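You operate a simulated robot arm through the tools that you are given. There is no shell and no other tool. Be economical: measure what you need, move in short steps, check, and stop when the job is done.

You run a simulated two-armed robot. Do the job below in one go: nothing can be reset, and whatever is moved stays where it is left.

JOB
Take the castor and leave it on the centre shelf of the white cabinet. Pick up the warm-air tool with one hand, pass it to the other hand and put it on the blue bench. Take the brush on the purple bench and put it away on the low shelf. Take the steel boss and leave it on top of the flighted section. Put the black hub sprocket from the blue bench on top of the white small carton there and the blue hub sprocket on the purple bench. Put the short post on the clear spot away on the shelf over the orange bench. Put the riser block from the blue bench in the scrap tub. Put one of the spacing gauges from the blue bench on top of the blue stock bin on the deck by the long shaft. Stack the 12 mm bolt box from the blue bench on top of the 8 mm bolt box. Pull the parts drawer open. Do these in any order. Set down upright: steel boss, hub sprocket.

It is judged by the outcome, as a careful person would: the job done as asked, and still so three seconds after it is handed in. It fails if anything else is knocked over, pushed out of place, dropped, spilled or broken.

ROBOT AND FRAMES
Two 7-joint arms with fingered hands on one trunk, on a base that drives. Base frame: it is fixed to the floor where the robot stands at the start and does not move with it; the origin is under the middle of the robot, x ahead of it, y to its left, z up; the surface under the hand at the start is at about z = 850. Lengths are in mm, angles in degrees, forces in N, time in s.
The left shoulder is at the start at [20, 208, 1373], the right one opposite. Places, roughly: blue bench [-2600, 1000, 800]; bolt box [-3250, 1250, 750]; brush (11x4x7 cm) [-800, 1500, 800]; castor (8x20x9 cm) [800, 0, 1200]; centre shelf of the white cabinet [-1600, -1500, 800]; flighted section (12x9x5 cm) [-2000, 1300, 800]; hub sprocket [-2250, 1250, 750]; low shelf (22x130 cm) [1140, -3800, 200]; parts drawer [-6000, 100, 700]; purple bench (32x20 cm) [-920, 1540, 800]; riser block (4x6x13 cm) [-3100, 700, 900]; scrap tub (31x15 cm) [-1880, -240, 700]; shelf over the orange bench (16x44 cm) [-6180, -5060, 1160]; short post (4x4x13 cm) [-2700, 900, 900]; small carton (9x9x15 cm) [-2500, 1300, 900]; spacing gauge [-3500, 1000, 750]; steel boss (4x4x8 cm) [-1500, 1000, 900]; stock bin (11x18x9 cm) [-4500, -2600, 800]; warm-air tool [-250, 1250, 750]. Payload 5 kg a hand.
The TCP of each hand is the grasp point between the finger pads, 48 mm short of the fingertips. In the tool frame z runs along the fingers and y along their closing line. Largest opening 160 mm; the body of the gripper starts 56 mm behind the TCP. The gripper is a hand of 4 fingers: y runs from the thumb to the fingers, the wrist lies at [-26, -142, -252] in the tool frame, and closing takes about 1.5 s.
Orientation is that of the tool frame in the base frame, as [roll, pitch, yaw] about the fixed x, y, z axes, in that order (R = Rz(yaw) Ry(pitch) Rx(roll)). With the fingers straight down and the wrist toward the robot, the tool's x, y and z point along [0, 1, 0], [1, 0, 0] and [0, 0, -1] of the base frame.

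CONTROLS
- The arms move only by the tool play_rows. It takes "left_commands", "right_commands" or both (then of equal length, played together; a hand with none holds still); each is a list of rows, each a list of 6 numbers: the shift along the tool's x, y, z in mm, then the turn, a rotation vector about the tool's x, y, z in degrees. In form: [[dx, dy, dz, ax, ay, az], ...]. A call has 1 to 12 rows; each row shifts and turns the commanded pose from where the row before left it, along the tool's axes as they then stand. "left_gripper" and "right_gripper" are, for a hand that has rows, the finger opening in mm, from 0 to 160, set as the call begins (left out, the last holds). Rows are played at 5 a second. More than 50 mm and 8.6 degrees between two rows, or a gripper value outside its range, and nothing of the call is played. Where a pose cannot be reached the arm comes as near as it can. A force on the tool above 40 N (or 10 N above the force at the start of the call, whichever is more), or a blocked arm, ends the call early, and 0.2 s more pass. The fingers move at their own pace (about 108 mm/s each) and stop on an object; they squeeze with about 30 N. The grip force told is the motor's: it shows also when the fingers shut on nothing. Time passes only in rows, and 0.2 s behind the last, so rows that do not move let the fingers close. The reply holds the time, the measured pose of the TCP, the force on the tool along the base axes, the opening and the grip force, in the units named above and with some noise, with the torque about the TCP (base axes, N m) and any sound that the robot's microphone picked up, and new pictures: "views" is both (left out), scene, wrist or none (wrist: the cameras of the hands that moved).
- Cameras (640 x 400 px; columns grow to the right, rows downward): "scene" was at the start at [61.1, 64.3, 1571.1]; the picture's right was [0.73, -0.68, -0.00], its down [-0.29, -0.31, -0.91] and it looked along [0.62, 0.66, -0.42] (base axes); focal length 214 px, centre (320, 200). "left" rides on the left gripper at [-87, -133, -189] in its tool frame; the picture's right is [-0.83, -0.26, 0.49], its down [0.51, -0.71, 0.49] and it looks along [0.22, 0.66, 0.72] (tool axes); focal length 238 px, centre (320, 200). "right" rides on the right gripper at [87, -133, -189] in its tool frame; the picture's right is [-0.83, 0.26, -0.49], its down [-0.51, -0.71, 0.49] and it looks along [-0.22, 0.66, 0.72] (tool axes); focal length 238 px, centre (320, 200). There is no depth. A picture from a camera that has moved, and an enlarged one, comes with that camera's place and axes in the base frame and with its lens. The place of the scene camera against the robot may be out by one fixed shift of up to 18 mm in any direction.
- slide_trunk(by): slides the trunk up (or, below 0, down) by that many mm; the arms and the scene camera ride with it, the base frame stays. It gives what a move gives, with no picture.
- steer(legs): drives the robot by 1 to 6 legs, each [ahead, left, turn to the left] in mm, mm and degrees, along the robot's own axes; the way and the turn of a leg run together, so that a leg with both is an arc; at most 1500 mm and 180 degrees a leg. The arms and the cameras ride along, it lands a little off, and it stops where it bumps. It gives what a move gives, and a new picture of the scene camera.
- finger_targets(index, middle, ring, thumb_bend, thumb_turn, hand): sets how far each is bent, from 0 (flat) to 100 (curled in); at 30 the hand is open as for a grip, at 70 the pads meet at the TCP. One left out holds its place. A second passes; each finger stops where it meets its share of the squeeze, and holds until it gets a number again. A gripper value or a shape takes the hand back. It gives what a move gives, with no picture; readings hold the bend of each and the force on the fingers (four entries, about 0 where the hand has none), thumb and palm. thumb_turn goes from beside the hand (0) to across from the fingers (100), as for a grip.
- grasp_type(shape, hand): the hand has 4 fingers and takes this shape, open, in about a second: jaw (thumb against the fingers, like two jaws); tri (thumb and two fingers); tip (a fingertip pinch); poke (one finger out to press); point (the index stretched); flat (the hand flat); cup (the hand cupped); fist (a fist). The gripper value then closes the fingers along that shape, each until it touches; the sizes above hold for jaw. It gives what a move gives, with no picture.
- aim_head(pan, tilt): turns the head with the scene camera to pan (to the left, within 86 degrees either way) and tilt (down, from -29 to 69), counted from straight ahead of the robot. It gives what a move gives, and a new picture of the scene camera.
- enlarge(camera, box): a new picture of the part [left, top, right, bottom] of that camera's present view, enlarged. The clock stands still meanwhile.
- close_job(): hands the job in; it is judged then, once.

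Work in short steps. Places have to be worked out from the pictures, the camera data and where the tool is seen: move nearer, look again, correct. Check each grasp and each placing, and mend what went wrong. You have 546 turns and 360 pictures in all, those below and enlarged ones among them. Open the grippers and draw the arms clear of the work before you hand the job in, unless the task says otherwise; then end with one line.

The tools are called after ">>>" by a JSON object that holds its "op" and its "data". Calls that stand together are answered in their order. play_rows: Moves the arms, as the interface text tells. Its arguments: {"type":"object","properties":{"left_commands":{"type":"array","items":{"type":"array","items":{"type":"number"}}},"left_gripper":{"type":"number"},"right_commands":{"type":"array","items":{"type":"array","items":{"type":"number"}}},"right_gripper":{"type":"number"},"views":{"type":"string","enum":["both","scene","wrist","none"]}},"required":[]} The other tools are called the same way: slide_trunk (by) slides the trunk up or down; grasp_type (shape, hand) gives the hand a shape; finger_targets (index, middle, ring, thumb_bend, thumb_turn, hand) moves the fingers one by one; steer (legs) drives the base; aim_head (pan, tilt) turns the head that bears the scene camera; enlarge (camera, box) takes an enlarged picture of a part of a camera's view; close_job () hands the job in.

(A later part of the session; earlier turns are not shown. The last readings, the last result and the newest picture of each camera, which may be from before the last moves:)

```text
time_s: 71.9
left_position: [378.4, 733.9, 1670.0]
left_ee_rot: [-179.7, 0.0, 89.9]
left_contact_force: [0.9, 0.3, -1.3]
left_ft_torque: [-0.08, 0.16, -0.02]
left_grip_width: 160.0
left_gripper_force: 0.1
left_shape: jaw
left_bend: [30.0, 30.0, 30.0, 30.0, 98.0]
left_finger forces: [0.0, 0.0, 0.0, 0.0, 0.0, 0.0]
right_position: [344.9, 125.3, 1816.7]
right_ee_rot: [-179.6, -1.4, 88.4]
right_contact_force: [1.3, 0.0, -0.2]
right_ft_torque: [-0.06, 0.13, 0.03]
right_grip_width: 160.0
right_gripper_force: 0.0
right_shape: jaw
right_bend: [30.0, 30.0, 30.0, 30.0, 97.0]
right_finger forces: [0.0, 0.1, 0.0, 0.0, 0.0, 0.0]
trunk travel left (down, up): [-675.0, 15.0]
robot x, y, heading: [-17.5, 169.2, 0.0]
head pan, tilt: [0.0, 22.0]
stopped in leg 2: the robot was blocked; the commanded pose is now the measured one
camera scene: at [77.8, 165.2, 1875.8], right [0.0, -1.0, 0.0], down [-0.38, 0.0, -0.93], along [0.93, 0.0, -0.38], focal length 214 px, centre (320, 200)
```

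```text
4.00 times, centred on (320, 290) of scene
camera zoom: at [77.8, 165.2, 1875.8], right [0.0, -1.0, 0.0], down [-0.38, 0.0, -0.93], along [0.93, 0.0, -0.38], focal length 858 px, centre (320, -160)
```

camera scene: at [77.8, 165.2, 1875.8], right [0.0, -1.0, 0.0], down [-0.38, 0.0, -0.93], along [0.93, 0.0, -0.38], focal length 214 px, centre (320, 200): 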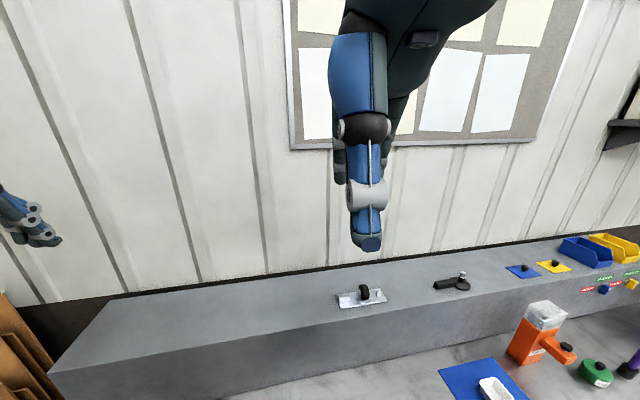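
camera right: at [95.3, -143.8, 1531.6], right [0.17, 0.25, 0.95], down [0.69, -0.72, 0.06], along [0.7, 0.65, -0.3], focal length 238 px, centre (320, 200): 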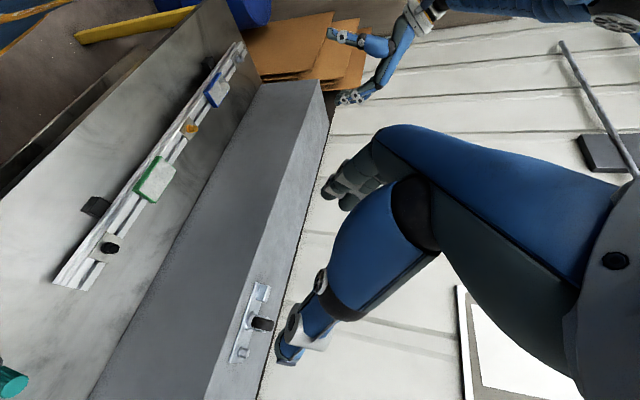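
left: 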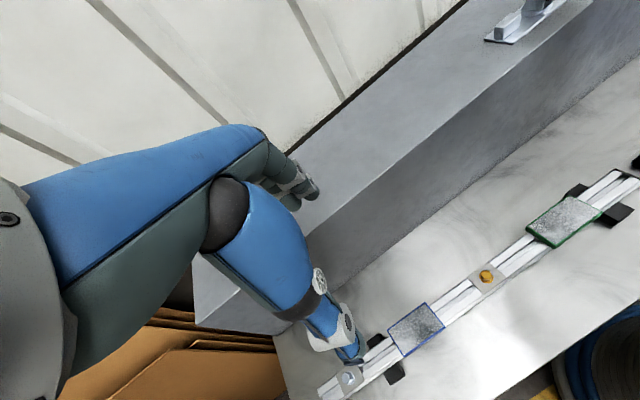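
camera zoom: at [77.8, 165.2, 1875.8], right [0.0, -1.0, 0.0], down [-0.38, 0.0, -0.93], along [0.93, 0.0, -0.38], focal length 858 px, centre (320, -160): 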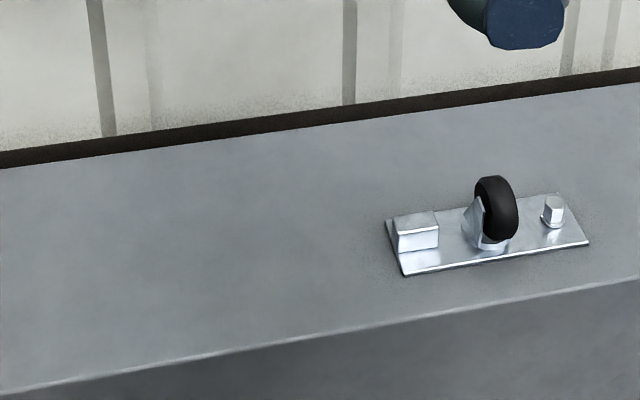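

Triangulating, the castor plate is at ≈[746,-9,1163] turned ~11°, with wheel centre ≈[732,-11,1212]. Back the base off a touch and bring the right hand toward it.

>>> {"op": "steer", "data": {"legs": [[-15, 0, 0]]}}

>>> {"op": "play_rows", "data": {"right_commands": [[-13.5, 35.5, 28, 0, 0, 0], [-13.5, 35.5, 28, 0, 0, 0], [-13.5, 35.5, 28, 0, 0, 0], [-13.5, 35.5, 28, 0, 0, 0], [-13.5, 35.5, 28, 0, 0, 0], [-13.5, 35.5, 28, 0, 0, 0], [-13.5, 35.5, 28, 0, 0, 0], [-13.5, 35.5, 28, 0, 0, 0], [-13.5, 35.5, 28, 0, 0, 0], [-13.5, 35.5, 28, 0, 0, 0]], "views": "none", "right_gripper": 120}}

>>> {"op": "play_rows", "data": {"right_commands": [[0, 0, 40, 0, 0, -6], [0, 0, 40, 0, 0, -6.5], [0, 0, 30, -6.7, 0, 0], [0, 0, 0, -6.7, 0, 0], [0, 0, 0, -6.6, 0, 0]], "views": "both"}}

```text
time_s: 72.6
left_position: [368.2, 734.4, 1669.3]
left_ee_rot: [-179.7, 0.0, 89.9]
left_contact_force: [2.1, -0.9, -0.5]
left_ft_torque: [-0.02, 0.27, -0.06]
left_grip_width: 159.7
left_gripper_force: 0.2
left_shape: jaw
left_bend: [30.0, 30.0, 30.0, 30.0, 98.0]
left_finger forces: [0.1, 0.1, 0.0, 0.0, 0.0, 0.0]
right_position: [335.5, 123.6, 1815.3]
right_ee_rot: [-179.4, -1.4, 88.4]
right_contact_force: [1.7, -0.5, -1.1]
right_ft_torque: [0.02, 0.29, 0.05]
right_grip_width: 160.1
right_gripper_force: 0.2
right_shape: jaw
right_bend: [30.0, 30.0, 30.0, 30.0, 97.0]
right_finger forces: [0.0, 0.0, 0.0, 0.0, 0.0, 0.0]
trunk travel left (down, up): [-675.0, 15.0]
robot x, y, heading: [-33.4, 170.7, 0.0]
head pan, tilt: [0.0, 22.0]
camera scene: at [66.8, 164.8, 1875.5], right [0.0, -1.0, 0.0], down [-0.38, 0.0, -0.93], along [0.93, 0.0, -0.38], focal length 214 px, centre (320, 200)
```

scene: 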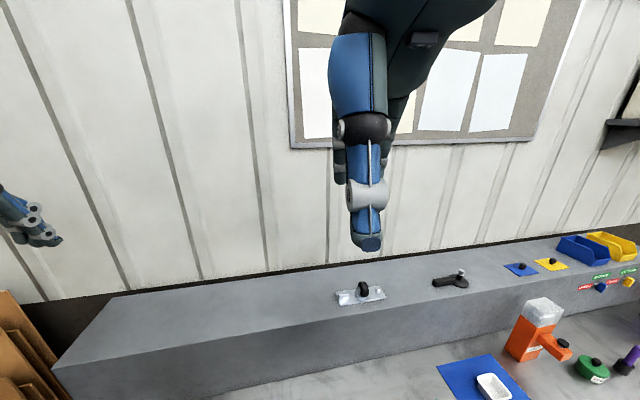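

```text
time_s: 74.8
left_position: [363.4, 733.5, 1670.4]
left_ee_rot: [-179.8, 0.0, 89.8]
left_contact_force: [1.3, 1.5, -0.1]
left_ft_torque: [0.06, 0.11, -0.03]
left_grip_width: 159.9
left_gripper_force: 0.1
left_shape: jaw
left_bend: [30.0, 30.0, 30.0, 30.0, 97.0]
left_finger forces: [0.0, 0.0, 0.0, 0.0, 0.0, 0.1]
right_position: [678.3, -17.7, 1529.8]
right_ee_rot: [-179.6, -1.5, 88.4]
right_contact_force: [0.8, 0.3, 0.9]
right_ft_torque: [-0.02, 0.13, 0.05]
right_grip_width: 120.2
right_gripper_force: 0.1
right_shape: jaw
right_bend: [26.0, 36.0, 33.0, 55.0, 99.0]
right_finger forces: [0.1, 0.1, 0.1, 0.1, 0.0, 0.1]
trunk travel left (down, up): [-675.0, 15.0]
robot x, y, heading: [-30.7, 168.5, -0.1]
head pan, tilt: [0.0, 22.0]
```

```text
time_s: 76.0
left_position: [361.8, 732.3, 1671.8]
left_ee_rot: [-179.8, 0.0, 89.9]
left_contact_force: [0.5, -0.1, 0.3]
left_ft_torque: [0.05, 0.05, 0.0]
left_grip_width: 160.1
left_gripper_force: 0.1
left_shape: jaw
left_bend: [30.0, 30.0, 30.0, 30.0, 97.0]
left_finger forces: [0.0, 0.0, 0.0, 0.0, 0.0, 0.0]
right_position: [678.0, -13.1, 1420.2]
right_ee_rot: [160.0, -1.7, 100.9]
right_contact_force: [1.3, -0.5, 0.7]
right_ft_torque: [0.0, 0.08, 0.03]
right_grip_width: 120.4
right_gripper_force: 0.1
right_shape: jaw
right_bend: [26.0, 36.0, 33.0, 55.0, 99.0]
right_finger forces: [0.0, 0.0, 0.1, 0.0, 0.1, 0.1]
trunk travel left (down, up): [-675.0, 15.0]
robot x, y, heading: [-30.0, 166.7, -0.3]
head pan, tilt: [0.0, 22.0]
camera scene: at [60.2, 163.5, 1876.0], right [0.0, -1.0, 0.0], down [-0.38, 0.0, -0.93], along [0.93, 0.0, -0.38], focal length 214 px, centre (320, 200)
camera right: at [474.8, 33.6, 1555.8], right [0.24, -0.82, 0.52], down [-0.4, -0.57, -0.72], along [0.89, -0.04, -0.46], focal length 238 px, centre (320, 200)
```

scene: 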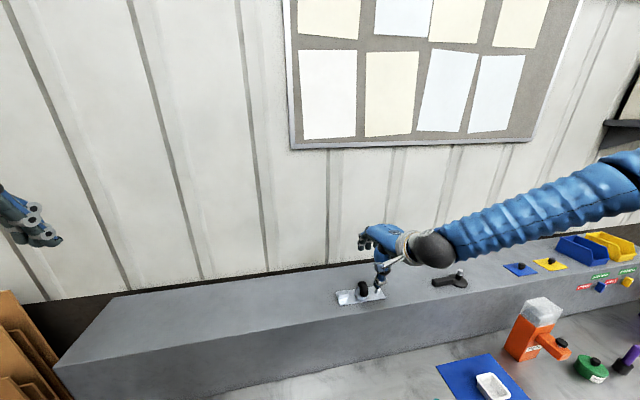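
right: 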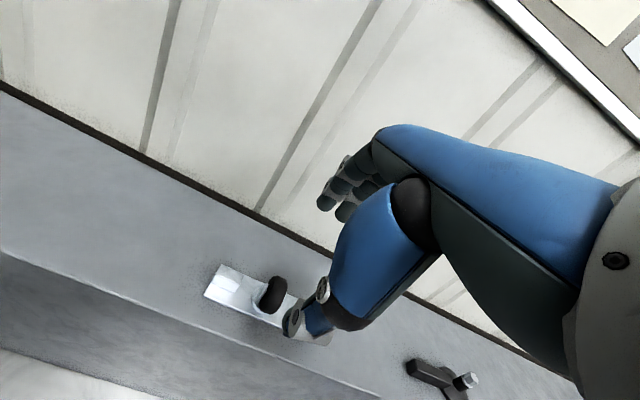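

Wrist camera puts the wheel nearer x≈750 (scene camera has an offset). Descend part way along the approach and look again.

>>> {"op": "play_rows", "data": {"right_commands": [[-3, -2, 40, 0, 0, 0], [-3, -2, 40, 0, 0, 0], [-3, -1, 37, 0, 0, 0]], "views": "wrist"}}

>>> {"op": "enlarge", "data": {"camera": "scene", "box": [280, 210, 440, 310]}}

```text
time_s: 76.8
left_position: [362.5, 734.7, 1672.2]
left_ee_rot: [-179.8, 0.0, 89.8]
left_contact_force: [-0.4, -0.3, -0.1]
left_ft_torque: [-0.04, 0.03, -0.02]
left_grip_width: 159.8
left_gripper_force: 0.0
left_shape: jaw
left_bend: [30.0, 30.0, 30.0, 30.0, 97.0]
left_finger forces: [0.1, 0.0, 0.0, 0.0, 0.0, 0.0]
right_position: [713.6, -11.1, 1309.3]
right_ee_rot: [160.0, -1.5, 100.8]
right_contact_force: [1.5, 0.2, 0.9]
right_ft_torque: [0.01, 0.15, 0.04]
right_grip_width: 120.4
right_gripper_force: 0.0
right_shape: jaw
right_bend: [26.0, 36.0, 33.0, 55.0, 99.0]
right_finger forces: [0.1, 0.0, 0.1, 0.0, 0.0, 0.1]
trunk travel left (down, up): [-675.0, 15.0]
robot x, y, heading: [-31.7, 165.6, -0.2]
head pan, tilt: [0.0, 22.0]
camera right: at [510.8, 36.0, 1446.1], right [0.24, -0.82, 0.52], down [-0.4, -0.57, -0.72], along [0.89, -0.04, -0.46], focal length 238 px, centre (320, 200)
```

right: 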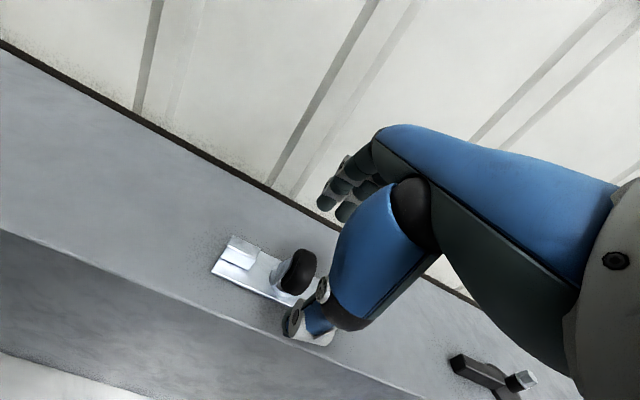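

```text
4.00 times, centred on (360, 260) of scene
camera zoom: at [60.3, 164.7, 1876.0], right [0.0, -1.0, 0.0], down [-0.38, 0.0, -0.93], along [0.93, 0.0, -0.38], focal length 858 px, centre (160, -40)
```

zoom: 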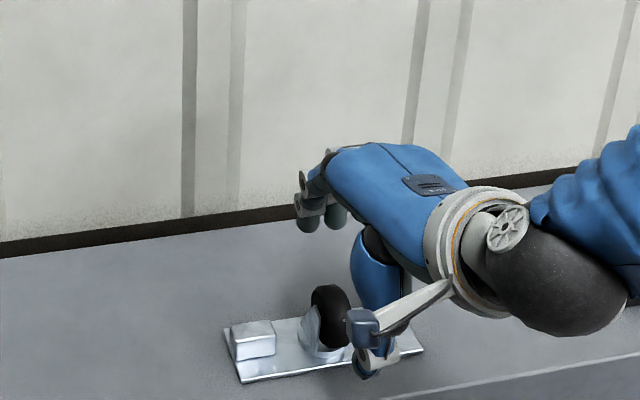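

Wheel centre triangulated at [748,-7,1220]. Descend 45 mm and check.

>>> {"op": "play_rows", "data": {"right_commands": [[-1, 1, 25, 0, 0, 0], [-1, 1, 20, 0, 0, 0]], "views": "wrist"}}

>>> {"op": "enlarge", "data": {"camera": "scene", "box": [320, 240, 440, 315]}}

```text
time_s: 77.4
left_position: [363.5, 733.5, 1669.8]
left_ee_rot: [-179.8, 0.1, 89.9]
left_contact_force: [0.1, 0.4, 0.2]
left_ft_torque: [0.0, 0.03, -0.03]
left_grip_width: 159.7
left_gripper_force: 0.0
left_shape: jaw
left_bend: [30.0, 30.0, 30.0, 30.0, 98.0]
left_finger forces: [0.1, 0.0, 0.0, 0.1, 0.0, 0.0]
right_position: [731.7, -8.8, 1267.6]
right_ee_rot: [160.0, -1.6, 100.9]
right_contact_force: [0.6, 0.2, 0.0]
right_ft_torque: [0.02, 0.13, 0.04]
right_grip_width: 120.2
right_gripper_force: 0.1
right_shape: jaw
right_bend: [26.0, 36.0, 33.0, 55.0, 99.0]
right_finger forces: [0.0, 0.1, 0.0, 0.1, 0.0, 0.1]
trunk travel left (down, up): [-675.0, 15.0]
robot x, y, heading: [-33.9, 166.9, 0.1]
head pan, tilt: [0.0, 22.0]
camera right: at [529.5, 38.4, 1402.0], right [0.24, -0.82, 0.52], down [-0.4, -0.57, -0.72], along [0.89, -0.04, -0.46], focal length 238 px, centre (320, 200)
```

right: 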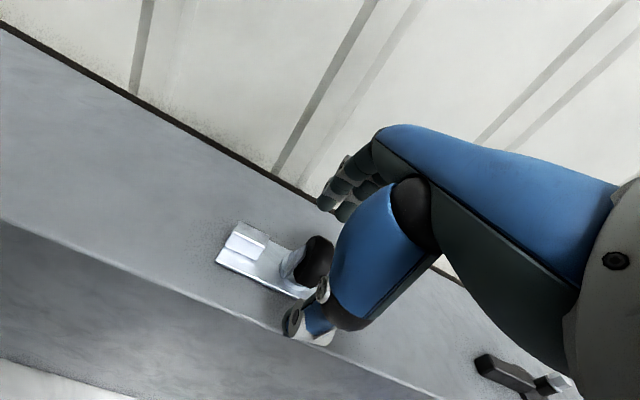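

```text
5.33 times, centred on (380, 278) of scene
camera zoom: at [61.5, 165.0, 1875.9], right [0.0, -1.0, 0.0], down [-0.38, 0.0, -0.93], along [0.93, 0.0, -0.38], focal length 1144 px, centre (0, -213)
```

zoom: 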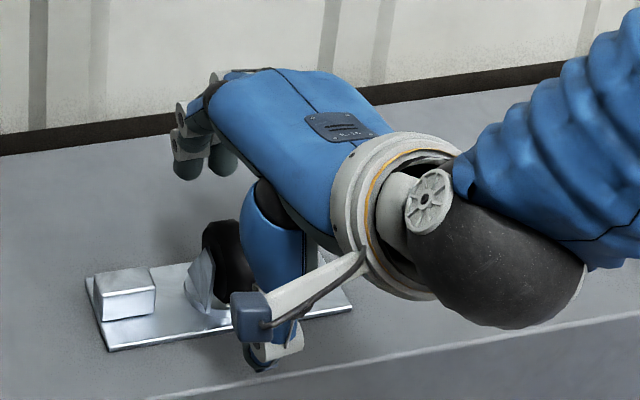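

Wheel lies between thumb and fingers. Lower the last 28 mm and close gently.

>>> {"op": "play_rows", "data": {"right_commands": [[0, 0, 14, 0, 0, 0], [0, 0, 14, 0, 0, 0]], "views": "wrist"}}

>>> {"op": "play_rows", "data": {"right_commands": [[0, 0, 0, 0, 0, 0], [0, 0, 0, 0, 0, 0], [0, 0, 0, 0, 0, 0], [0, 0, 0, 0, 0, 0], [0, 0, 0, 0, 0, 0], [0, 0, 0, 0, 0, 0], [0, 0, 0, 0, 0, 0]], "right_gripper": 40, "views": "wrist"}}

```text
time_s: 78.0
left_position: [362.7, 735.4, 1669.4]
left_ee_rot: [-179.8, 0.1, 89.9]
left_contact_force: [1.0, 0.2, 0.0]
left_ft_torque: [-0.03, 0.03, -0.05]
left_grip_width: 159.6
left_gripper_force: 0.1
left_shape: jaw
left_bend: [30.0, 30.0, 30.0, 30.0, 98.0]
left_finger forces: [0.1, 0.0, 0.0, 0.1, 0.0, 0.1]
right_position: [739.2, -5.6, 1239.2]
right_ee_rot: [160.1, -1.5, 101.0]
right_contact_force: [0.4, -1.3, -0.1]
right_ft_torque: [0.02, 0.02, 0.05]
right_grip_width: 120.3
right_gripper_force: 0.1
right_shape: jaw
right_bend: [26.0, 36.0, 33.0, 55.0, 99.0]
right_finger forces: [0.0, 0.1, 0.0, 0.0, 0.0, 0.0]
trunk travel left (down, up): [-675.0, 15.0]
robot x, y, heading: [-30.5, 168.1, -0.1]
head pan, tilt: [0.0, 22.0]
camera right: at [537.7, 41.5, 1375.5], right [0.24, -0.82, 0.52], down [-0.4, -0.57, -0.72], along [0.89, -0.04, -0.46], focal length 238 px, centre (320, 200)
```

right: 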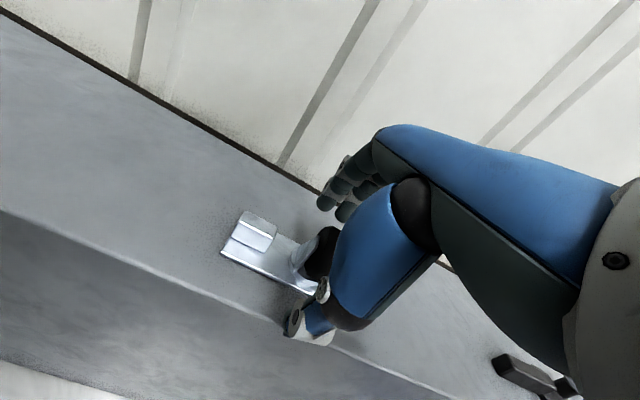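

```text
time_s: 79.6
left_position: [361.1, 733.9, 1671.3]
left_ee_rot: [-179.9, -0.1, 89.9]
left_contact_force: [-0.2, 0.2, 0.0]
left_ft_torque: [-0.02, 0.01, -0.01]
left_grip_width: 159.6
left_gripper_force: 0.0
left_shape: jaw
left_bend: [30.0, 30.0, 30.0, 30.0, 97.0]
left_finger forces: [0.0, 0.0, 0.1, 0.0, 0.0, 0.1]
right_position: [737.7, -5.8, 1240.6]
right_ee_rot: [160.0, -1.5, 100.8]
right_contact_force: [-1.3, -1.2, 2.5]
right_ft_torque: [-0.07, 0.24, 0.05]
right_grip_width: 59.9
right_gripper_force: 30.0
right_shape: jaw
right_bend: [74.0, 50.0, 52.0, 73.0, 100.0]
right_finger forces: [15.4, 8.8, 0.0, 0.1, 25.7, 0.1]
trunk travel left (down, up): [-675.0, 15.0]
robot x, y, heading: [-31.2, 168.1, -0.2]
head pan, tilt: [0.0, 22.0]
camera right: at [535.6, 40.9, 1376.2], right [0.24, -0.82, 0.52], down [-0.4, -0.57, -0.72], along [0.89, -0.04, -0.46], focal length 238 px, centre (320, 200)
```

right: 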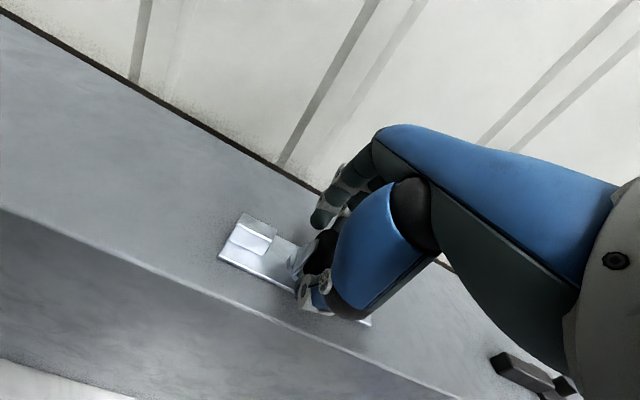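

Gripped (60 mm, thumb against two fingers). Lift straight up and check.

>>> {"op": "play_rows", "data": {"right_commands": [[0, 7, -19, 0, 0, 0], [0, 14, -38, 0, 0, 0], [0, 14, -38, 0, 0, 0], [0, 14, -38, 0, 0, 0]], "views": "both"}}

```text
time_s: 80.6
left_position: [358.9, 734.0, 1670.8]
left_ee_rot: [-179.8, 0.0, 89.9]
left_contact_force: [-1.0, 0.2, -0.6]
left_ft_torque: [-0.01, -0.07, -0.04]
left_grip_width: 159.9
left_gripper_force: 0.1
left_shape: jaw
left_bend: [30.0, 30.0, 30.0, 30.0, 98.0]
left_finger forces: [0.1, 0.0, 0.0, 0.0, 0.0, 0.0]
right_position: [736.5, -9.4, 1383.9]
right_ee_rot: [160.2, -1.6, 100.8]
right_contact_force: [-2.2, 1.0, -6.5]
right_ft_torque: [0.04, -0.17, -0.07]
right_grip_width: 59.4
right_gripper_force: 30.3
right_shape: jaw
right_bend: [74.0, 50.0, 52.0, 73.0, 100.0]
right_finger forces: [14.7, 8.4, 0.1, 0.0, 23.5, 0.0]
trunk travel left (down, up): [-675.0, 15.0]
robot x, y, heading: [-29.7, 168.9, 0.0]
head pan, tilt: [0.0, 22.0]
camera scene: at [58.0, 164.9, 1876.2], right [0.0, -1.0, 0.0], down [-0.37, 0.0, -0.93], along [0.93, 0.0, -0.37], focal length 214 px, centre (320, 200)
camera right: at [534.5, 37.7, 1519.5], right [0.24, -0.82, 0.52], down [-0.4, -0.57, -0.72], along [0.89, -0.04, -0.46], focal length 238 px, centre (320, 200)
```

scene: 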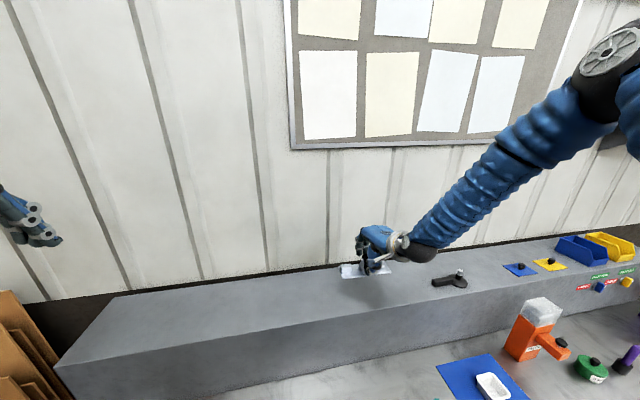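
right: 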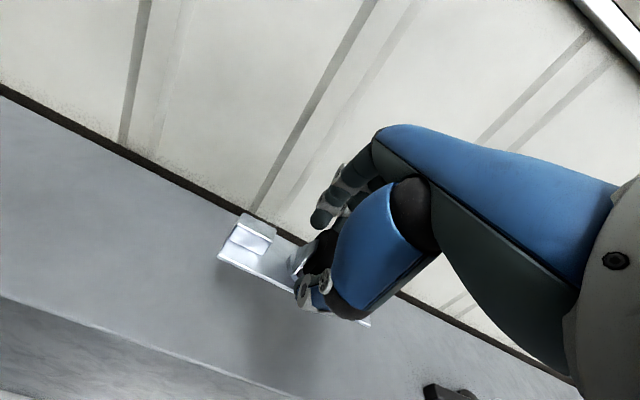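

Held well. Drive to in front of the cabinet.

>>> {"op": "steer", "data": {"legs": [[-400, 0, 0], [0, 0, -169.3], [120, 800, 0]]}}

>>> {"op": "steer", "data": {"legs": [[118, 786, 0]]}}

```text
time_s: 93.9
left_position: [-662.6, -1256.0, 1671.3]
left_ee_rot: [-179.8, -0.1, -78.6]
left_contact_force: [0.3, -0.6, -0.1]
left_ft_torque: [-0.05, 0.0, -0.01]
left_grip_width: 159.6
left_gripper_force: 0.0
left_shape: jaw
left_bend: [30.0, 30.0, 30.0, 30.0, 97.0]
left_finger forces: [0.0, 0.0, 0.0, 0.1, 0.1, 0.1]
right_position: [-1180.3, -603.3, 1383.1]
right_ee_rot: [160.1, -1.5, -67.6]
right_contact_force: [-0.8, 0.0, -3.9]
right_ft_torque: [-0.04, -0.07, 0.02]
right_grip_width: 58.7
right_gripper_force: 29.9
right_shape: jaw
right_bend: [74.0, 50.0, 52.0, 73.0, 100.0]
right_finger forces: [14.0, 7.9, 0.0, 0.0, 22.1, 0.0]
trunk travel left (down, up): [-675.0, 15.0]
robot x, y, heading: [-387.5, -625.1, -168.7]
head pan, tilt: [0.0, 22.0]
camera scene: at [-503.7, -646.6, 1876.0], right [-0.2, 0.98, 0.0], down [0.37, 0.07, -0.93], along [-0.91, -0.18, -0.38], focal length 214 px, centre (320, 200)
```

scene: 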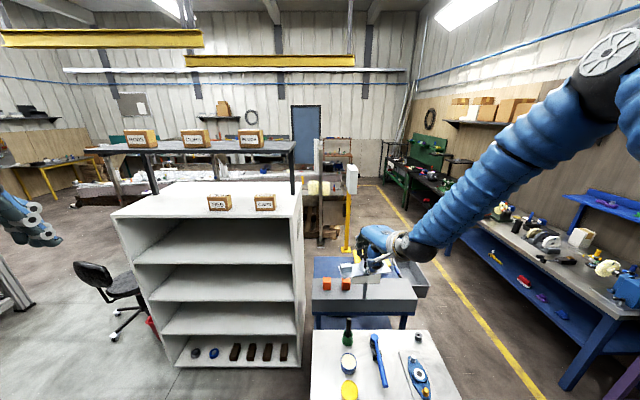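

```text
time_s: 98.2
left_position: [-624.4, -2056.5, 1670.6]
left_ee_rot: [-179.8, -0.1, -78.8]
left_contact_force: [0.5, 0.5, 1.2]
left_ft_torque: [-0.03, -0.02, 0.01]
left_grip_width: 159.8
left_gripper_force: 0.0
left_shape: jaw
left_bend: [30.0, 30.0, 30.0, 30.0, 97.0]
left_finger forces: [0.1, 0.1, 0.0, 0.0, 0.1, 0.1]
right_position: [-1139.7, -1401.0, 1383.1]
right_ee_rot: [160.1, -1.4, -67.9]
right_contact_force: [0.5, 0.0, -4.0]
right_ft_torque: [-0.04, -0.05, -0.01]
right_grip_width: 58.3
right_gripper_force: 30.3
right_shape: jaw
right_bend: [74.0, 50.0, 52.0, 73.0, 100.0]
right_finger forces: [14.1, 7.8, 0.0, 0.1, 22.1, 0.0]
trunk travel left (down, up): [-675.0, 15.0]
robot x, y, heading: [-349.7, -1426.5, -168.9]
head pan, tilt: [0.0, 22.0]
camera scene: at [-464.0, -1448.0, 1876.0], right [-0.19, 0.98, 0.0], down [0.37, 0.07, -0.93], along [-0.91, -0.18, -0.38], focal length 214 px, centre (320, 200)
```

scene: 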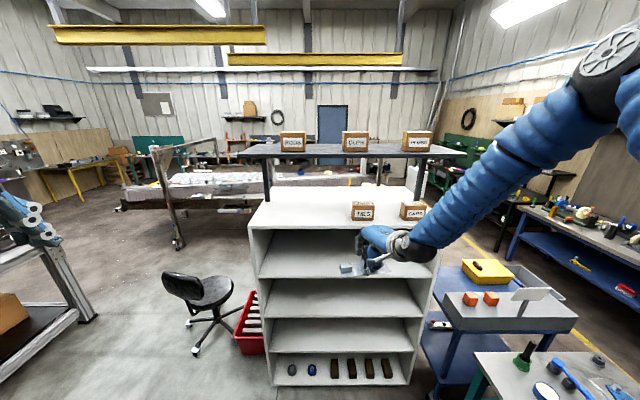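

Lower the trunk so the castor is level with the centre shelf opening, then check with cameras.

>>> {"op": "slide_trunk", "data": {"by": -455}}

>>> {"op": "aim_head", "data": {"pan": -5, "tilt": 25}}

>>> {"op": "enlarge", "data": {"camera": "right", "box": [0, 0, 640, 400]}}

```text
refused: -455 is not a number from -400 to 400
```

```text
time_s: 98.8
left_position: [-623.9, -2056.7, 1671.5]
left_ee_rot: [-179.7, 0.0, -78.9]
left_contact_force: [0.6, -0.6, 0.2]
left_ft_torque: [0.04, 0.02, 0.01]
left_grip_width: 159.7
left_gripper_force: 0.1
left_shape: jaw
left_bend: [30.0, 30.0, 30.0, 30.0, 97.0]
left_finger forces: [0.1, 0.0, 0.0, 0.0, 0.0, 0.0]
right_position: [-1138.9, -1400.3, 1382.8]
right_ee_rot: [160.1, -1.5, -68.1]
right_contact_force: [0.5, -1.2, -4.9]
right_ft_torque: [0.02, -0.07, 0.0]
right_grip_width: 58.5
right_gripper_force: 30.0
right_shape: jaw
right_bend: [74.0, 50.0, 52.0, 73.0, 100.0]
right_finger forces: [14.1, 8.0, 0.0, 0.0, 22.0, 0.0]
trunk travel left (down, up): [-675.0, 15.0]
robot x, y, heading: [-348.7, -1424.3, -168.9]
head pan, tilt: [-5.0, 25.0]
camera scene: at [-464.6, -1440.9, 1871.2], right [-0.11, 0.99, 0.0], down [0.42, 0.05, -0.91], along [-0.9, -0.1, -0.42], focal length 214 px, centre (320, 200)
```

scene: 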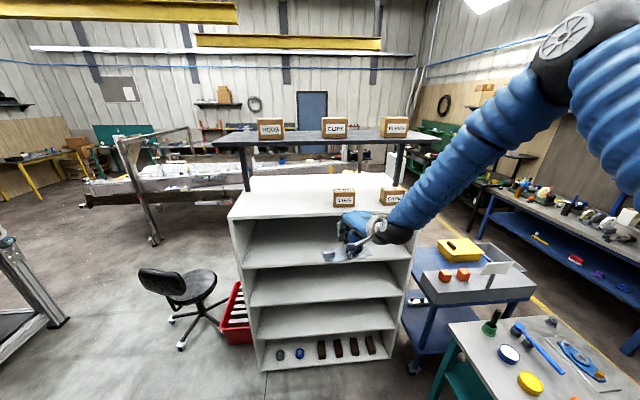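

```text
1.00 times, centred on (320, 200) of right (not enlarged: the box is as wide or as high as the picture)
camera zoom: at [-934.1, -1406.8, 1518.6], right [-0.39, 0.76, 0.52], down [0.28, 0.64, -0.72], along [-0.88, -0.13, -0.46], focal length 238 px, centre (320, 200)
```

zoom: 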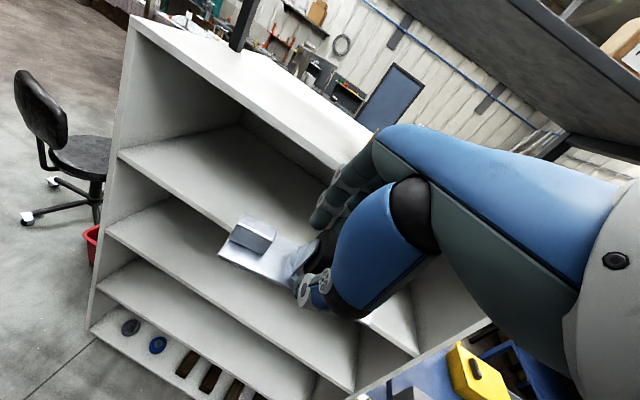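

Lower the trunk 400 and view from the wrist.

>>> {"op": "slide_trunk", "data": {"by": -400}}

>>> {"op": "enlarge", "data": {"camera": "right", "box": [0, 0, 640, 400]}}

>>> {"op": "aim_head", "data": {"pan": -8, "tilt": 20}}

```text
time_s: 102.7
left_position: [-625.5, -2056.7, 1270.8]
left_ee_rot: [-179.8, 0.0, -78.9]
left_contact_force: [-0.1, 0.2, -0.4]
left_ft_torque: [0.01, 0.04, -0.01]
left_grip_width: 159.6
left_gripper_force: 0.1
left_shape: jaw
left_bend: [30.0, 30.0, 30.0, 30.0, 97.0]
left_finger forces: [0.0, 0.0, 0.0, 0.0, 0.1, 0.1]
right_position: [-1140.3, -1400.0, 984.4]
right_ee_rot: [160.0, -1.5, -67.9]
right_contact_force: [-0.4, 0.2, -5.0]
right_ft_torque: [-0.01, -0.06, -0.01]
right_grip_width: 58.5
right_gripper_force: 29.8
right_shape: jaw
right_bend: [74.0, 50.0, 52.0, 73.0, 100.0]
right_finger forces: [14.1, 7.9, 0.1, 0.0, 22.1, 0.1]
trunk travel left (down, up): [-275.0, 415.0]
robot x, y, heading: [-349.9, -1425.0, -168.8]
head pan, tilt: [-5.0, 25.0]
```

```text
1.00 times, centred on (320, 200) of right (not enlarged: the box is as wide or as high as the picture)
camera zoom: at [-933.8, -1406.9, 1119.0], right [-0.39, 0.76, 0.52], down [0.28, 0.64, -0.72], along [-0.88, -0.13, -0.46], focal length 238 px, centre (320, 200)
```

zoom: 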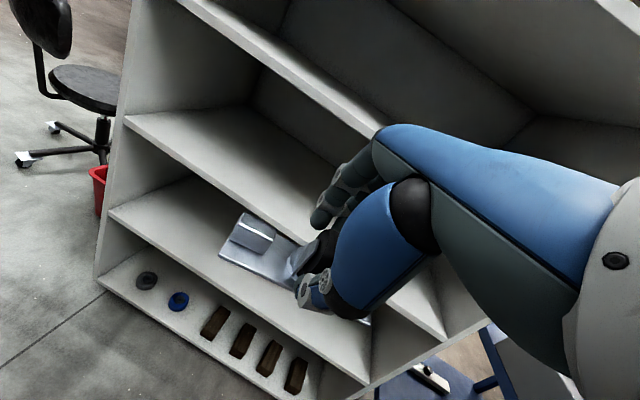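

```text
time_s: 103.3
left_position: [-624.4, -2056.1, 1270.3]
left_ee_rot: [-179.8, 0.0, -79.0]
left_contact_force: [-0.4, -0.3, 0.1]
left_ft_torque: [-0.01, -0.01, 0.02]
left_grip_width: 159.7
left_gripper_force: 0.0
left_shape: jaw
left_bend: [30.0, 30.0, 30.0, 30.0, 97.0]
left_finger forces: [0.0, 0.1, 0.1, 0.1, 0.1, 0.0]
right_position: [-1139.7, -1400.7, 985.1]
right_ee_rot: [160.2, -1.6, -67.9]
right_contact_force: [-0.3, -0.1, -4.3]
right_ft_torque: [-0.03, -0.1, 0.01]
right_grip_width: 58.5
right_gripper_force: 29.7
right_shape: jaw
right_bend: [74.0, 50.0, 52.0, 73.0, 100.0]
right_finger forces: [14.1, 8.0, 0.0, 0.0, 22.1, 0.0]
trunk travel left (down, up): [-275.0, 415.0]
robot x, y, heading: [-348.2, -1422.2, -168.6]
head pan, tilt: [-8.0, 20.0]
camera scene: at [-465.7, -1436.1, 1479.2], right [-0.06, 1.0, 0.0], down [0.34, 0.02, -0.94], along [-0.94, -0.05, -0.34], focal length 214 px, centre (320, 200)
```

scene: 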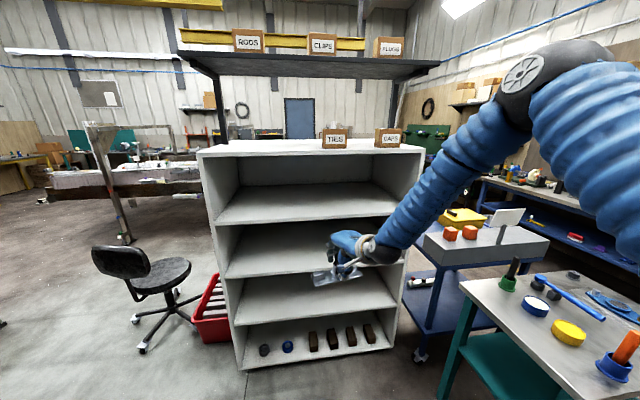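

Triangulation: centre shelf top z≈743 with front line through (-1416,-1491), opening ~260 mm high. Zoom in on the hand to judge its height above the castor.

>>> {"op": "enlarge", "data": {"camera": "scene", "box": [290, 210, 418, 290]}}

```text
5.00 times, centred on (354, 250) of scene
camera zoom: at [-465.7, -1436.1, 1479.2], right [-0.06, 1.0, 0.0], down [0.34, 0.02, -0.94], along [-0.94, -0.05, -0.34], focal length 1072 px, centre (150, -50)
```

zoom: 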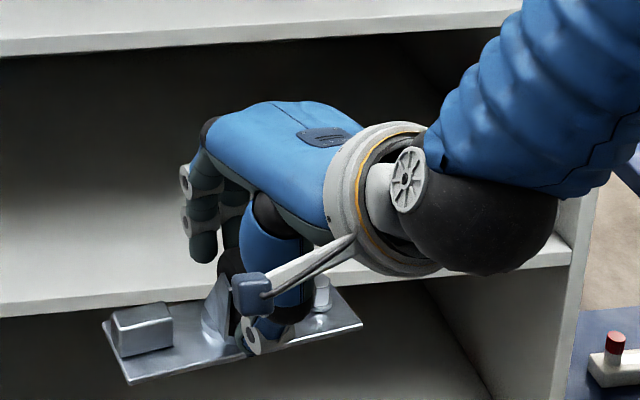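

Hand top is only ~115 mm above the TCP, so it fits. Lower the trunk, align the castor with the shelf front, and drive in most of the way.

>>> {"op": "slide_trunk", "data": {"by": -133}}

>>> {"op": "play_rows", "data": {"right_commands": [[0, 0, 0, 0, -1.9, 5.3], [0, 0, 0, 0, -1.9, 5.3]], "views": "none"}}

>>> {"op": "steer", "data": {"legs": [[230, 0, 0]]}}

>>> {"op": "enlarge", "data": {"camera": "right", "box": [0, 0, 640, 400]}}

```text
time_s: 104.9
left_position: [-624.6, -2057.6, 1139.0]
left_ee_rot: [-179.8, 0.1, -78.9]
left_contact_force: [0.0, -0.1, 0.2]
left_ft_torque: [-0.01, 0.02, 0.02]
left_grip_width: 159.9
left_gripper_force: 0.0
left_shape: jaw
left_bend: [30.0, 30.0, 30.0, 30.0, 97.0]
left_finger forces: [0.1, 0.0, 0.0, 0.0, 0.1, 0.1]
right_position: [-1140.0, -1402.4, 852.4]
right_ee_rot: [160.0, -1.6, -68.0]
right_contact_force: [0.0, 0.7, -3.8]
right_ft_torque: [0.03, -0.09, -0.04]
right_grip_width: 58.6
right_gripper_force: 30.4
right_shape: jaw
right_bend: [74.0, 50.0, 52.0, 73.0, 100.0]
right_finger forces: [14.1, 7.9, 0.0, 0.0, 22.1, 0.0]
trunk travel left (down, up): [-142.0, 548.0]
robot x, y, heading: [-351.9, -1423.7, -168.8]
head pan, tilt: [-8.0, 20.0]
```

```text
time_s: 105.5
left_position: [-624.3, -2057.4, 1137.7]
left_ee_rot: [-179.9, 0.0, -78.9]
left_contact_force: [0.3, 0.0, -0.7]
left_ft_torque: [0.04, 0.03, 0.02]
left_grip_width: 159.9
left_gripper_force: 0.0
left_shape: jaw
left_bend: [30.0, 30.0, 30.0, 30.0, 98.0]
left_finger forces: [0.0, 0.0, 0.0, 0.0, 0.0, 0.0]
right_position: [-1139.9, -1400.9, 850.8]
right_ee_rot: [160.4, -1.5, -79.3]
right_contact_force: [-0.5, 0.5, -3.5]
right_ft_torque: [0.01, -0.09, -0.02]
right_grip_width: 58.2
right_gripper_force: 29.7
right_shape: jaw
right_bend: [74.0, 50.0, 52.0, 73.0, 100.0]
right_finger forces: [14.2, 8.0, 0.0, 0.0, 22.1, 0.1]
trunk travel left (down, up): [-142.0, 548.0]
robot x, y, heading: [-349.4, -1423.9, -168.9]
head pan, tilt: [-8.0, 20.0]
```

```text
time_s: 107.3
left_position: [-857.9, -2101.5, 1137.2]
left_ee_rot: [-179.8, 0.0, -79.1]
left_contact_force: [-2.1, -0.1, -1.3]
left_ft_torque: [0.03, -0.12, -0.03]
left_grip_width: 159.8
left_gripper_force: 0.1
left_shape: jaw
left_bend: [30.0, 30.0, 30.0, 30.0, 97.0]
left_finger forces: [0.0, 0.0, 0.0, 0.0, 0.0, 0.0]
right_position: [-1369.0, -1443.3, 849.8]
right_ee_rot: [160.6, -1.6, -79.4]
right_contact_force: [-0.6, 0.3, -5.1]
right_ft_torque: [-0.04, -0.12, 0.02]
right_grip_width: 58.5
right_gripper_force: 30.1
right_shape: jaw
right_bend: [74.0, 50.0, 52.0, 73.0, 100.0]
right_finger forces: [14.2, 8.1, 0.1, 0.0, 22.2, 0.1]
trunk travel left (down, up): [-142.0, 548.0]
robot x, y, heading: [-577.5, -1471.1, -169.1]
head pan, tilt: [-8.0, 20.0]
camera scene: at [-696.8, -1481.1, 1346.1], right [-0.05, 1.0, 0.0], down [0.34, 0.02, -0.94], along [-0.94, -0.05, -0.34], focal length 214 px, centre (320, 200)
```

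scene: 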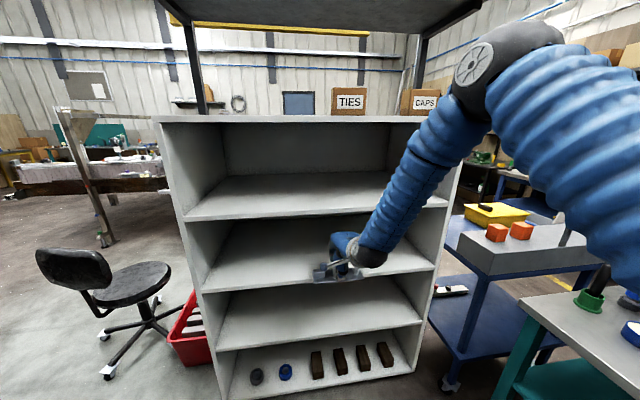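

```text
1.00 times, centred on (320, 200) of right (not enlarged: the box is as wide or as high as the picture)
camera zoom: at [-1170.0, -1490.4, 986.1], right [-0.24, 0.82, 0.52], down [0.41, 0.57, -0.71], along [-0.88, 0.04, -0.47], focal length 238 px, centre (320, 200)
```

zoom: 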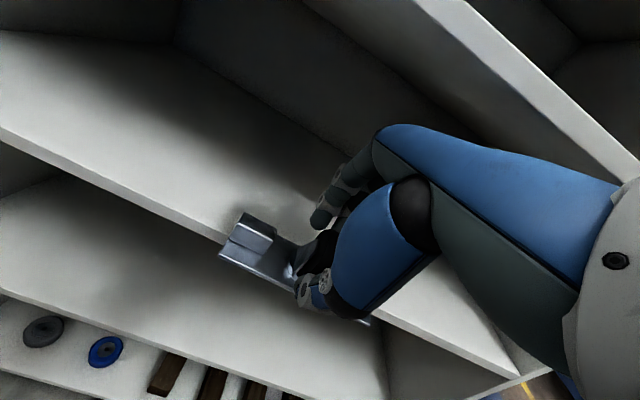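

Aligned with the front edge; advance 125 mm further in.

>>> {"op": "steer", "data": {"legs": [[125, 0, 0]]}}

>>> {"op": "enlarge", "data": {"camera": "right", "box": [0, 0, 640, 400]}}

```text
time_s: 108.5
left_position: [-979.5, -2125.0, 1136.4]
left_ee_rot: [-179.7, 0.0, -79.2]
left_contact_force: [-2.3, -0.2, -1.6]
left_ft_torque: [0.03, -0.18, -0.04]
left_grip_width: 159.9
left_gripper_force: 0.1
left_shape: jaw
left_bend: [30.0, 30.0, 30.0, 30.0, 97.0]
left_finger forces: [0.0, 0.0, 0.0, 0.0, 0.1, 0.0]
right_position: [-1491.0, -1467.5, 848.3]
right_ee_rot: [160.5, -1.5, -79.4]
right_contact_force: [-1.1, -0.3, -4.8]
right_ft_torque: [-0.02, -0.15, 0.02]
right_grip_width: 58.3
right_gripper_force: 29.7
right_shape: jaw
right_bend: [74.0, 50.0, 52.0, 73.0, 100.0]
right_finger forces: [14.3, 8.0, 0.0, 0.0, 22.4, 0.1]
trunk travel left (down, up): [-142.0, 548.0]
robot x, y, heading: [-704.0, -1494.1, -169.0]
head pan, tilt: [-8.0, 20.0]
camera scene: at [-818.3, -1504.8, 1346.0], right [-0.05, 1.0, 0.0], down [0.34, 0.02, -0.94], along [-0.94, -0.05, -0.34], focal length 214 px, centre (320, 200)
```

scene: 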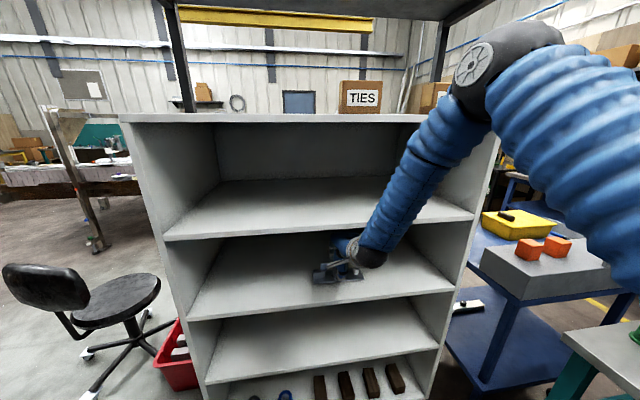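

```text
1.00 times, centred on (320, 200) of right (not enlarged: the box is as wide or as high as the picture)
camera zoom: at [-1291.3, -1513.9, 985.5], right [-0.24, 0.82, 0.52], down [0.41, 0.57, -0.71], along [-0.88, 0.04, -0.47], focal length 238 px, centre (320, 200)
```

zoom: 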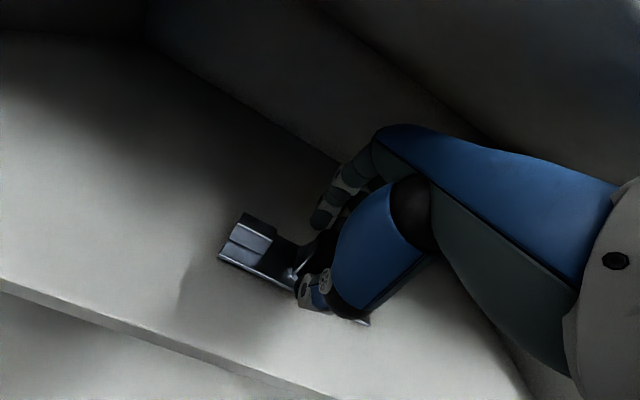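

Castor is over the shelf. Lower gently until contact.

>>> {"op": "play_rows", "data": {"right_commands": [[0, -1.7, 4.7, 0, 0, 0], [0, -1.7, 4.7, 0, 0, 0], [0, -1.7, 4.7, 0, 0, 0], [0, 0, 0, 0, 0, 0]], "views": "none"}}

>>> {"op": "play_rows", "data": {"right_commands": [[0, -0.7, 1.9, 0, 0, 0], [0, -0.7, 1.9, 0, 0, 0], [0, -0.7, 1.9, 0, 0, 0], [0, 0, 0, 0, 0, 0]], "views": "none"}}

>>> {"op": "play_rows", "data": {"right_commands": [[0, -0.7, 1.9, 0, 0, 0], [0, -0.7, 1.9, 0, 0, 0], [0, 0, 0, 0, 0, 0]], "views": "wrist"}}

```text
time_s: 109.5
left_position: [-975.0, -2123.8, 1138.9]
left_ee_rot: [-179.8, 0.0, -79.1]
left_contact_force: [0.4, 1.1, 0.1]
left_ft_torque: [0.03, -0.03, 0.02]
left_grip_width: 159.8
left_gripper_force: 0.0
left_shape: jaw
left_bend: [30.0, 30.0, 30.0, 30.0, 97.0]
left_finger forces: [0.1, 0.0, 0.0, 0.1, 0.0, 0.1]
right_position: [-1489.5, -1467.0, 840.0]
right_ee_rot: [160.1, -1.5, -79.5]
right_contact_force: [6.8, 4.3, 28.2]
right_ft_torque: [0.05, -0.27, -0.05]
right_grip_width: 60.2
right_gripper_force: 30.0
right_shape: jaw
right_bend: [74.0, 50.0, 52.0, 74.0, 100.0]
right_finger forces: [16.6, 9.8, 0.0, 0.0, 34.0, 0.1]
trunk travel left (down, up): [-142.0, 548.0]
robot x, y, heading: [-698.3, -1493.4, -168.9]
head pan, tilt: [-8.0, 20.0]
```

```text
time_s: 110.0
left_position: [-977.2, -2124.3, 1136.5]
left_ee_rot: [-179.7, 0.0, -79.1]
left_contact_force: [-2.0, 0.9, 0.4]
left_ft_torque: [0.05, -0.06, -0.01]
left_grip_width: 159.7
left_gripper_force: 0.1
left_shape: jaw
left_bend: [30.0, 30.0, 30.0, 30.0, 97.0]
left_finger forces: [0.0, 0.1, 0.0, 0.0, 0.0, 0.0]
right_position: [-1492.1, -1469.3, 838.0]
right_ee_rot: [159.9, -1.7, -79.5]
right_contact_force: [8.4, 1.4, 21.1]
right_ft_torque: [0.12, -0.82, 0.06]
right_grip_width: 61.3
right_gripper_force: 30.0
right_shape: jaw
right_bend: [74.0, 49.0, 52.0, 75.0, 100.0]
right_finger forces: [17.7, 9.9, 0.1, 0.1, 35.6, 0.0]
trunk travel left (down, up): [-142.0, 548.0]
robot x, y, heading: [-701.5, -1494.2, -169.2]
head pan, tilt: [-8.0, 20.0]
stopped in row 2 (right hand): the force on the tool passed its limit at 42 N (the readings are from after the stop); the commanded pose is now the measured one
```

```text
time_s: 110.7
left_position: [-977.2, -2124.5, 1137.1]
left_ee_rot: [-179.8, -0.1, -79.2]
left_contact_force: [-1.3, -0.2, -0.1]
left_ft_torque: [-0.03, -0.1, 0.02]
left_grip_width: 160.2
left_gripper_force: 0.1
left_shape: jaw
left_bend: [30.0, 30.0, 30.0, 30.0, 97.0]
left_finger forces: [0.0, 0.1, 0.0, 0.0, 0.0, 0.0]
right_position: [-1492.4, -1468.8, 837.9]
right_ee_rot: [159.5, -1.6, -79.4]
right_contact_force: [6.5, 1.0, 20.8]
right_ft_torque: [0.13, -0.78, 0.01]
right_grip_width: 61.7
right_gripper_force: 30.2
right_shape: jaw
right_bend: [74.0, 49.0, 52.0, 75.0, 100.0]
right_finger forces: [18.2, 10.8, 0.1, 0.0, 36.1, 0.0]
trunk travel left (down, up): [-142.0, 548.0]
robot x, y, heading: [-698.8, -1497.9, -169.1]
head pan, tilt: [-8.0, 20.0]
stopped in row 3 (right hand): the force on the tool passed its limit at 41 N (the readings are from after the stop); the commanded pose is now the measured one
camera right: at [-1291.5, -1515.2, 971.2], right [-0.22, 0.82, 0.52], down [0.4, 0.57, -0.72], along [-0.89, 0.04, -0.45], focal length 238 px, centre (320, 200)
```

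right: 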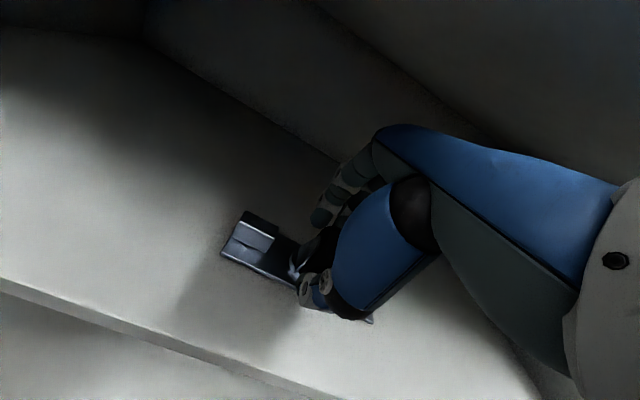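

Seated on the shelf. Open the hand.

>>> {"op": "play_rows", "data": {"right_commands": [[0, 0, 0, 0, 0, 0], [0, 0, 0, 0, 0, 0], [0, 0, 0, 0, 0, 0], [0, 0, 0, 0, 0, 0], [0, 0, 0, 0, 0, 0]], "right_gripper": 150, "views": "wrist"}}

>>> {"op": "enlarge", "data": {"camera": "scene", "box": [270, 190, 430, 290]}}

```text
time_s: 111.9
left_position: [-976.1, -2123.7, 1138.4]
left_ee_rot: [-179.8, 0.0, -79.1]
left_contact_force: [0.4, -0.6, 0.0]
left_ft_torque: [0.0, 0.01, 0.02]
left_grip_width: 159.9
left_gripper_force: 0.1
left_shape: jaw
left_bend: [30.0, 30.0, 30.0, 30.0, 97.0]
left_finger forces: [0.0, 0.1, 0.1, 0.0, 0.1, 0.0]
right_position: [-1491.9, -1468.3, 836.3]
right_ee_rot: [159.6, -1.6, -79.4]
right_contact_force: [-5.9, -0.6, 19.9]
right_ft_torque: [0.08, -0.96, 0.01]
right_grip_width: 148.4
right_gripper_force: 0.0
right_shape: jaw
right_bend: [30.0, 31.0, 30.0, 34.0, 98.0]
right_finger forces: [0.1, 0.0, 0.0, 0.0, 19.5, 0.1]
trunk travel left (down, up): [-142.0, 548.0]
robot x, y, heading: [-698.3, -1492.3, -169.0]
head pan, tilt: [-8.0, 20.0]
camera right: at [-1291.5, -1515.1, 970.1], right [-0.23, 0.82, 0.52], down [0.4, 0.57, -0.72], along [-0.89, 0.04, -0.45], focal length 238 px, centre (320, 200)
```

right: 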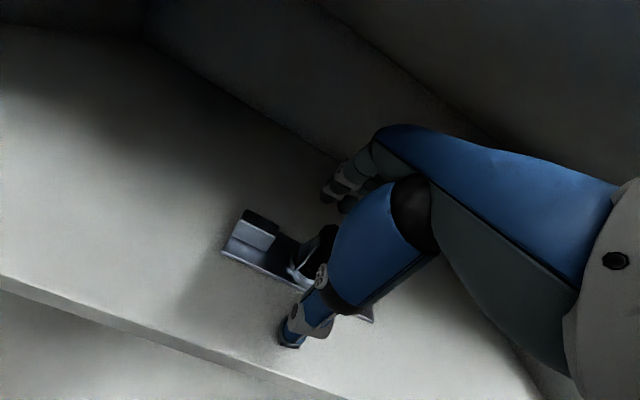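

```text
4.00 times, centred on (350, 240) of scene
camera zoom: at [-815.0, -1504.3, 1346.5], right [-0.05, 1.0, 0.0], down [0.34, 0.02, -0.94], along [-0.94, -0.05, -0.34], focal length 858 px, centre (200, 40)
```

zoom: 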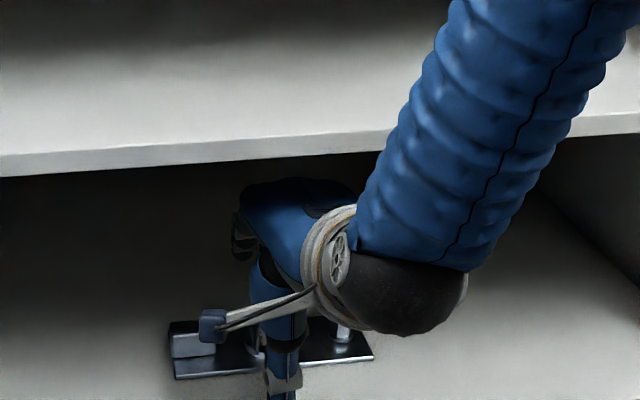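

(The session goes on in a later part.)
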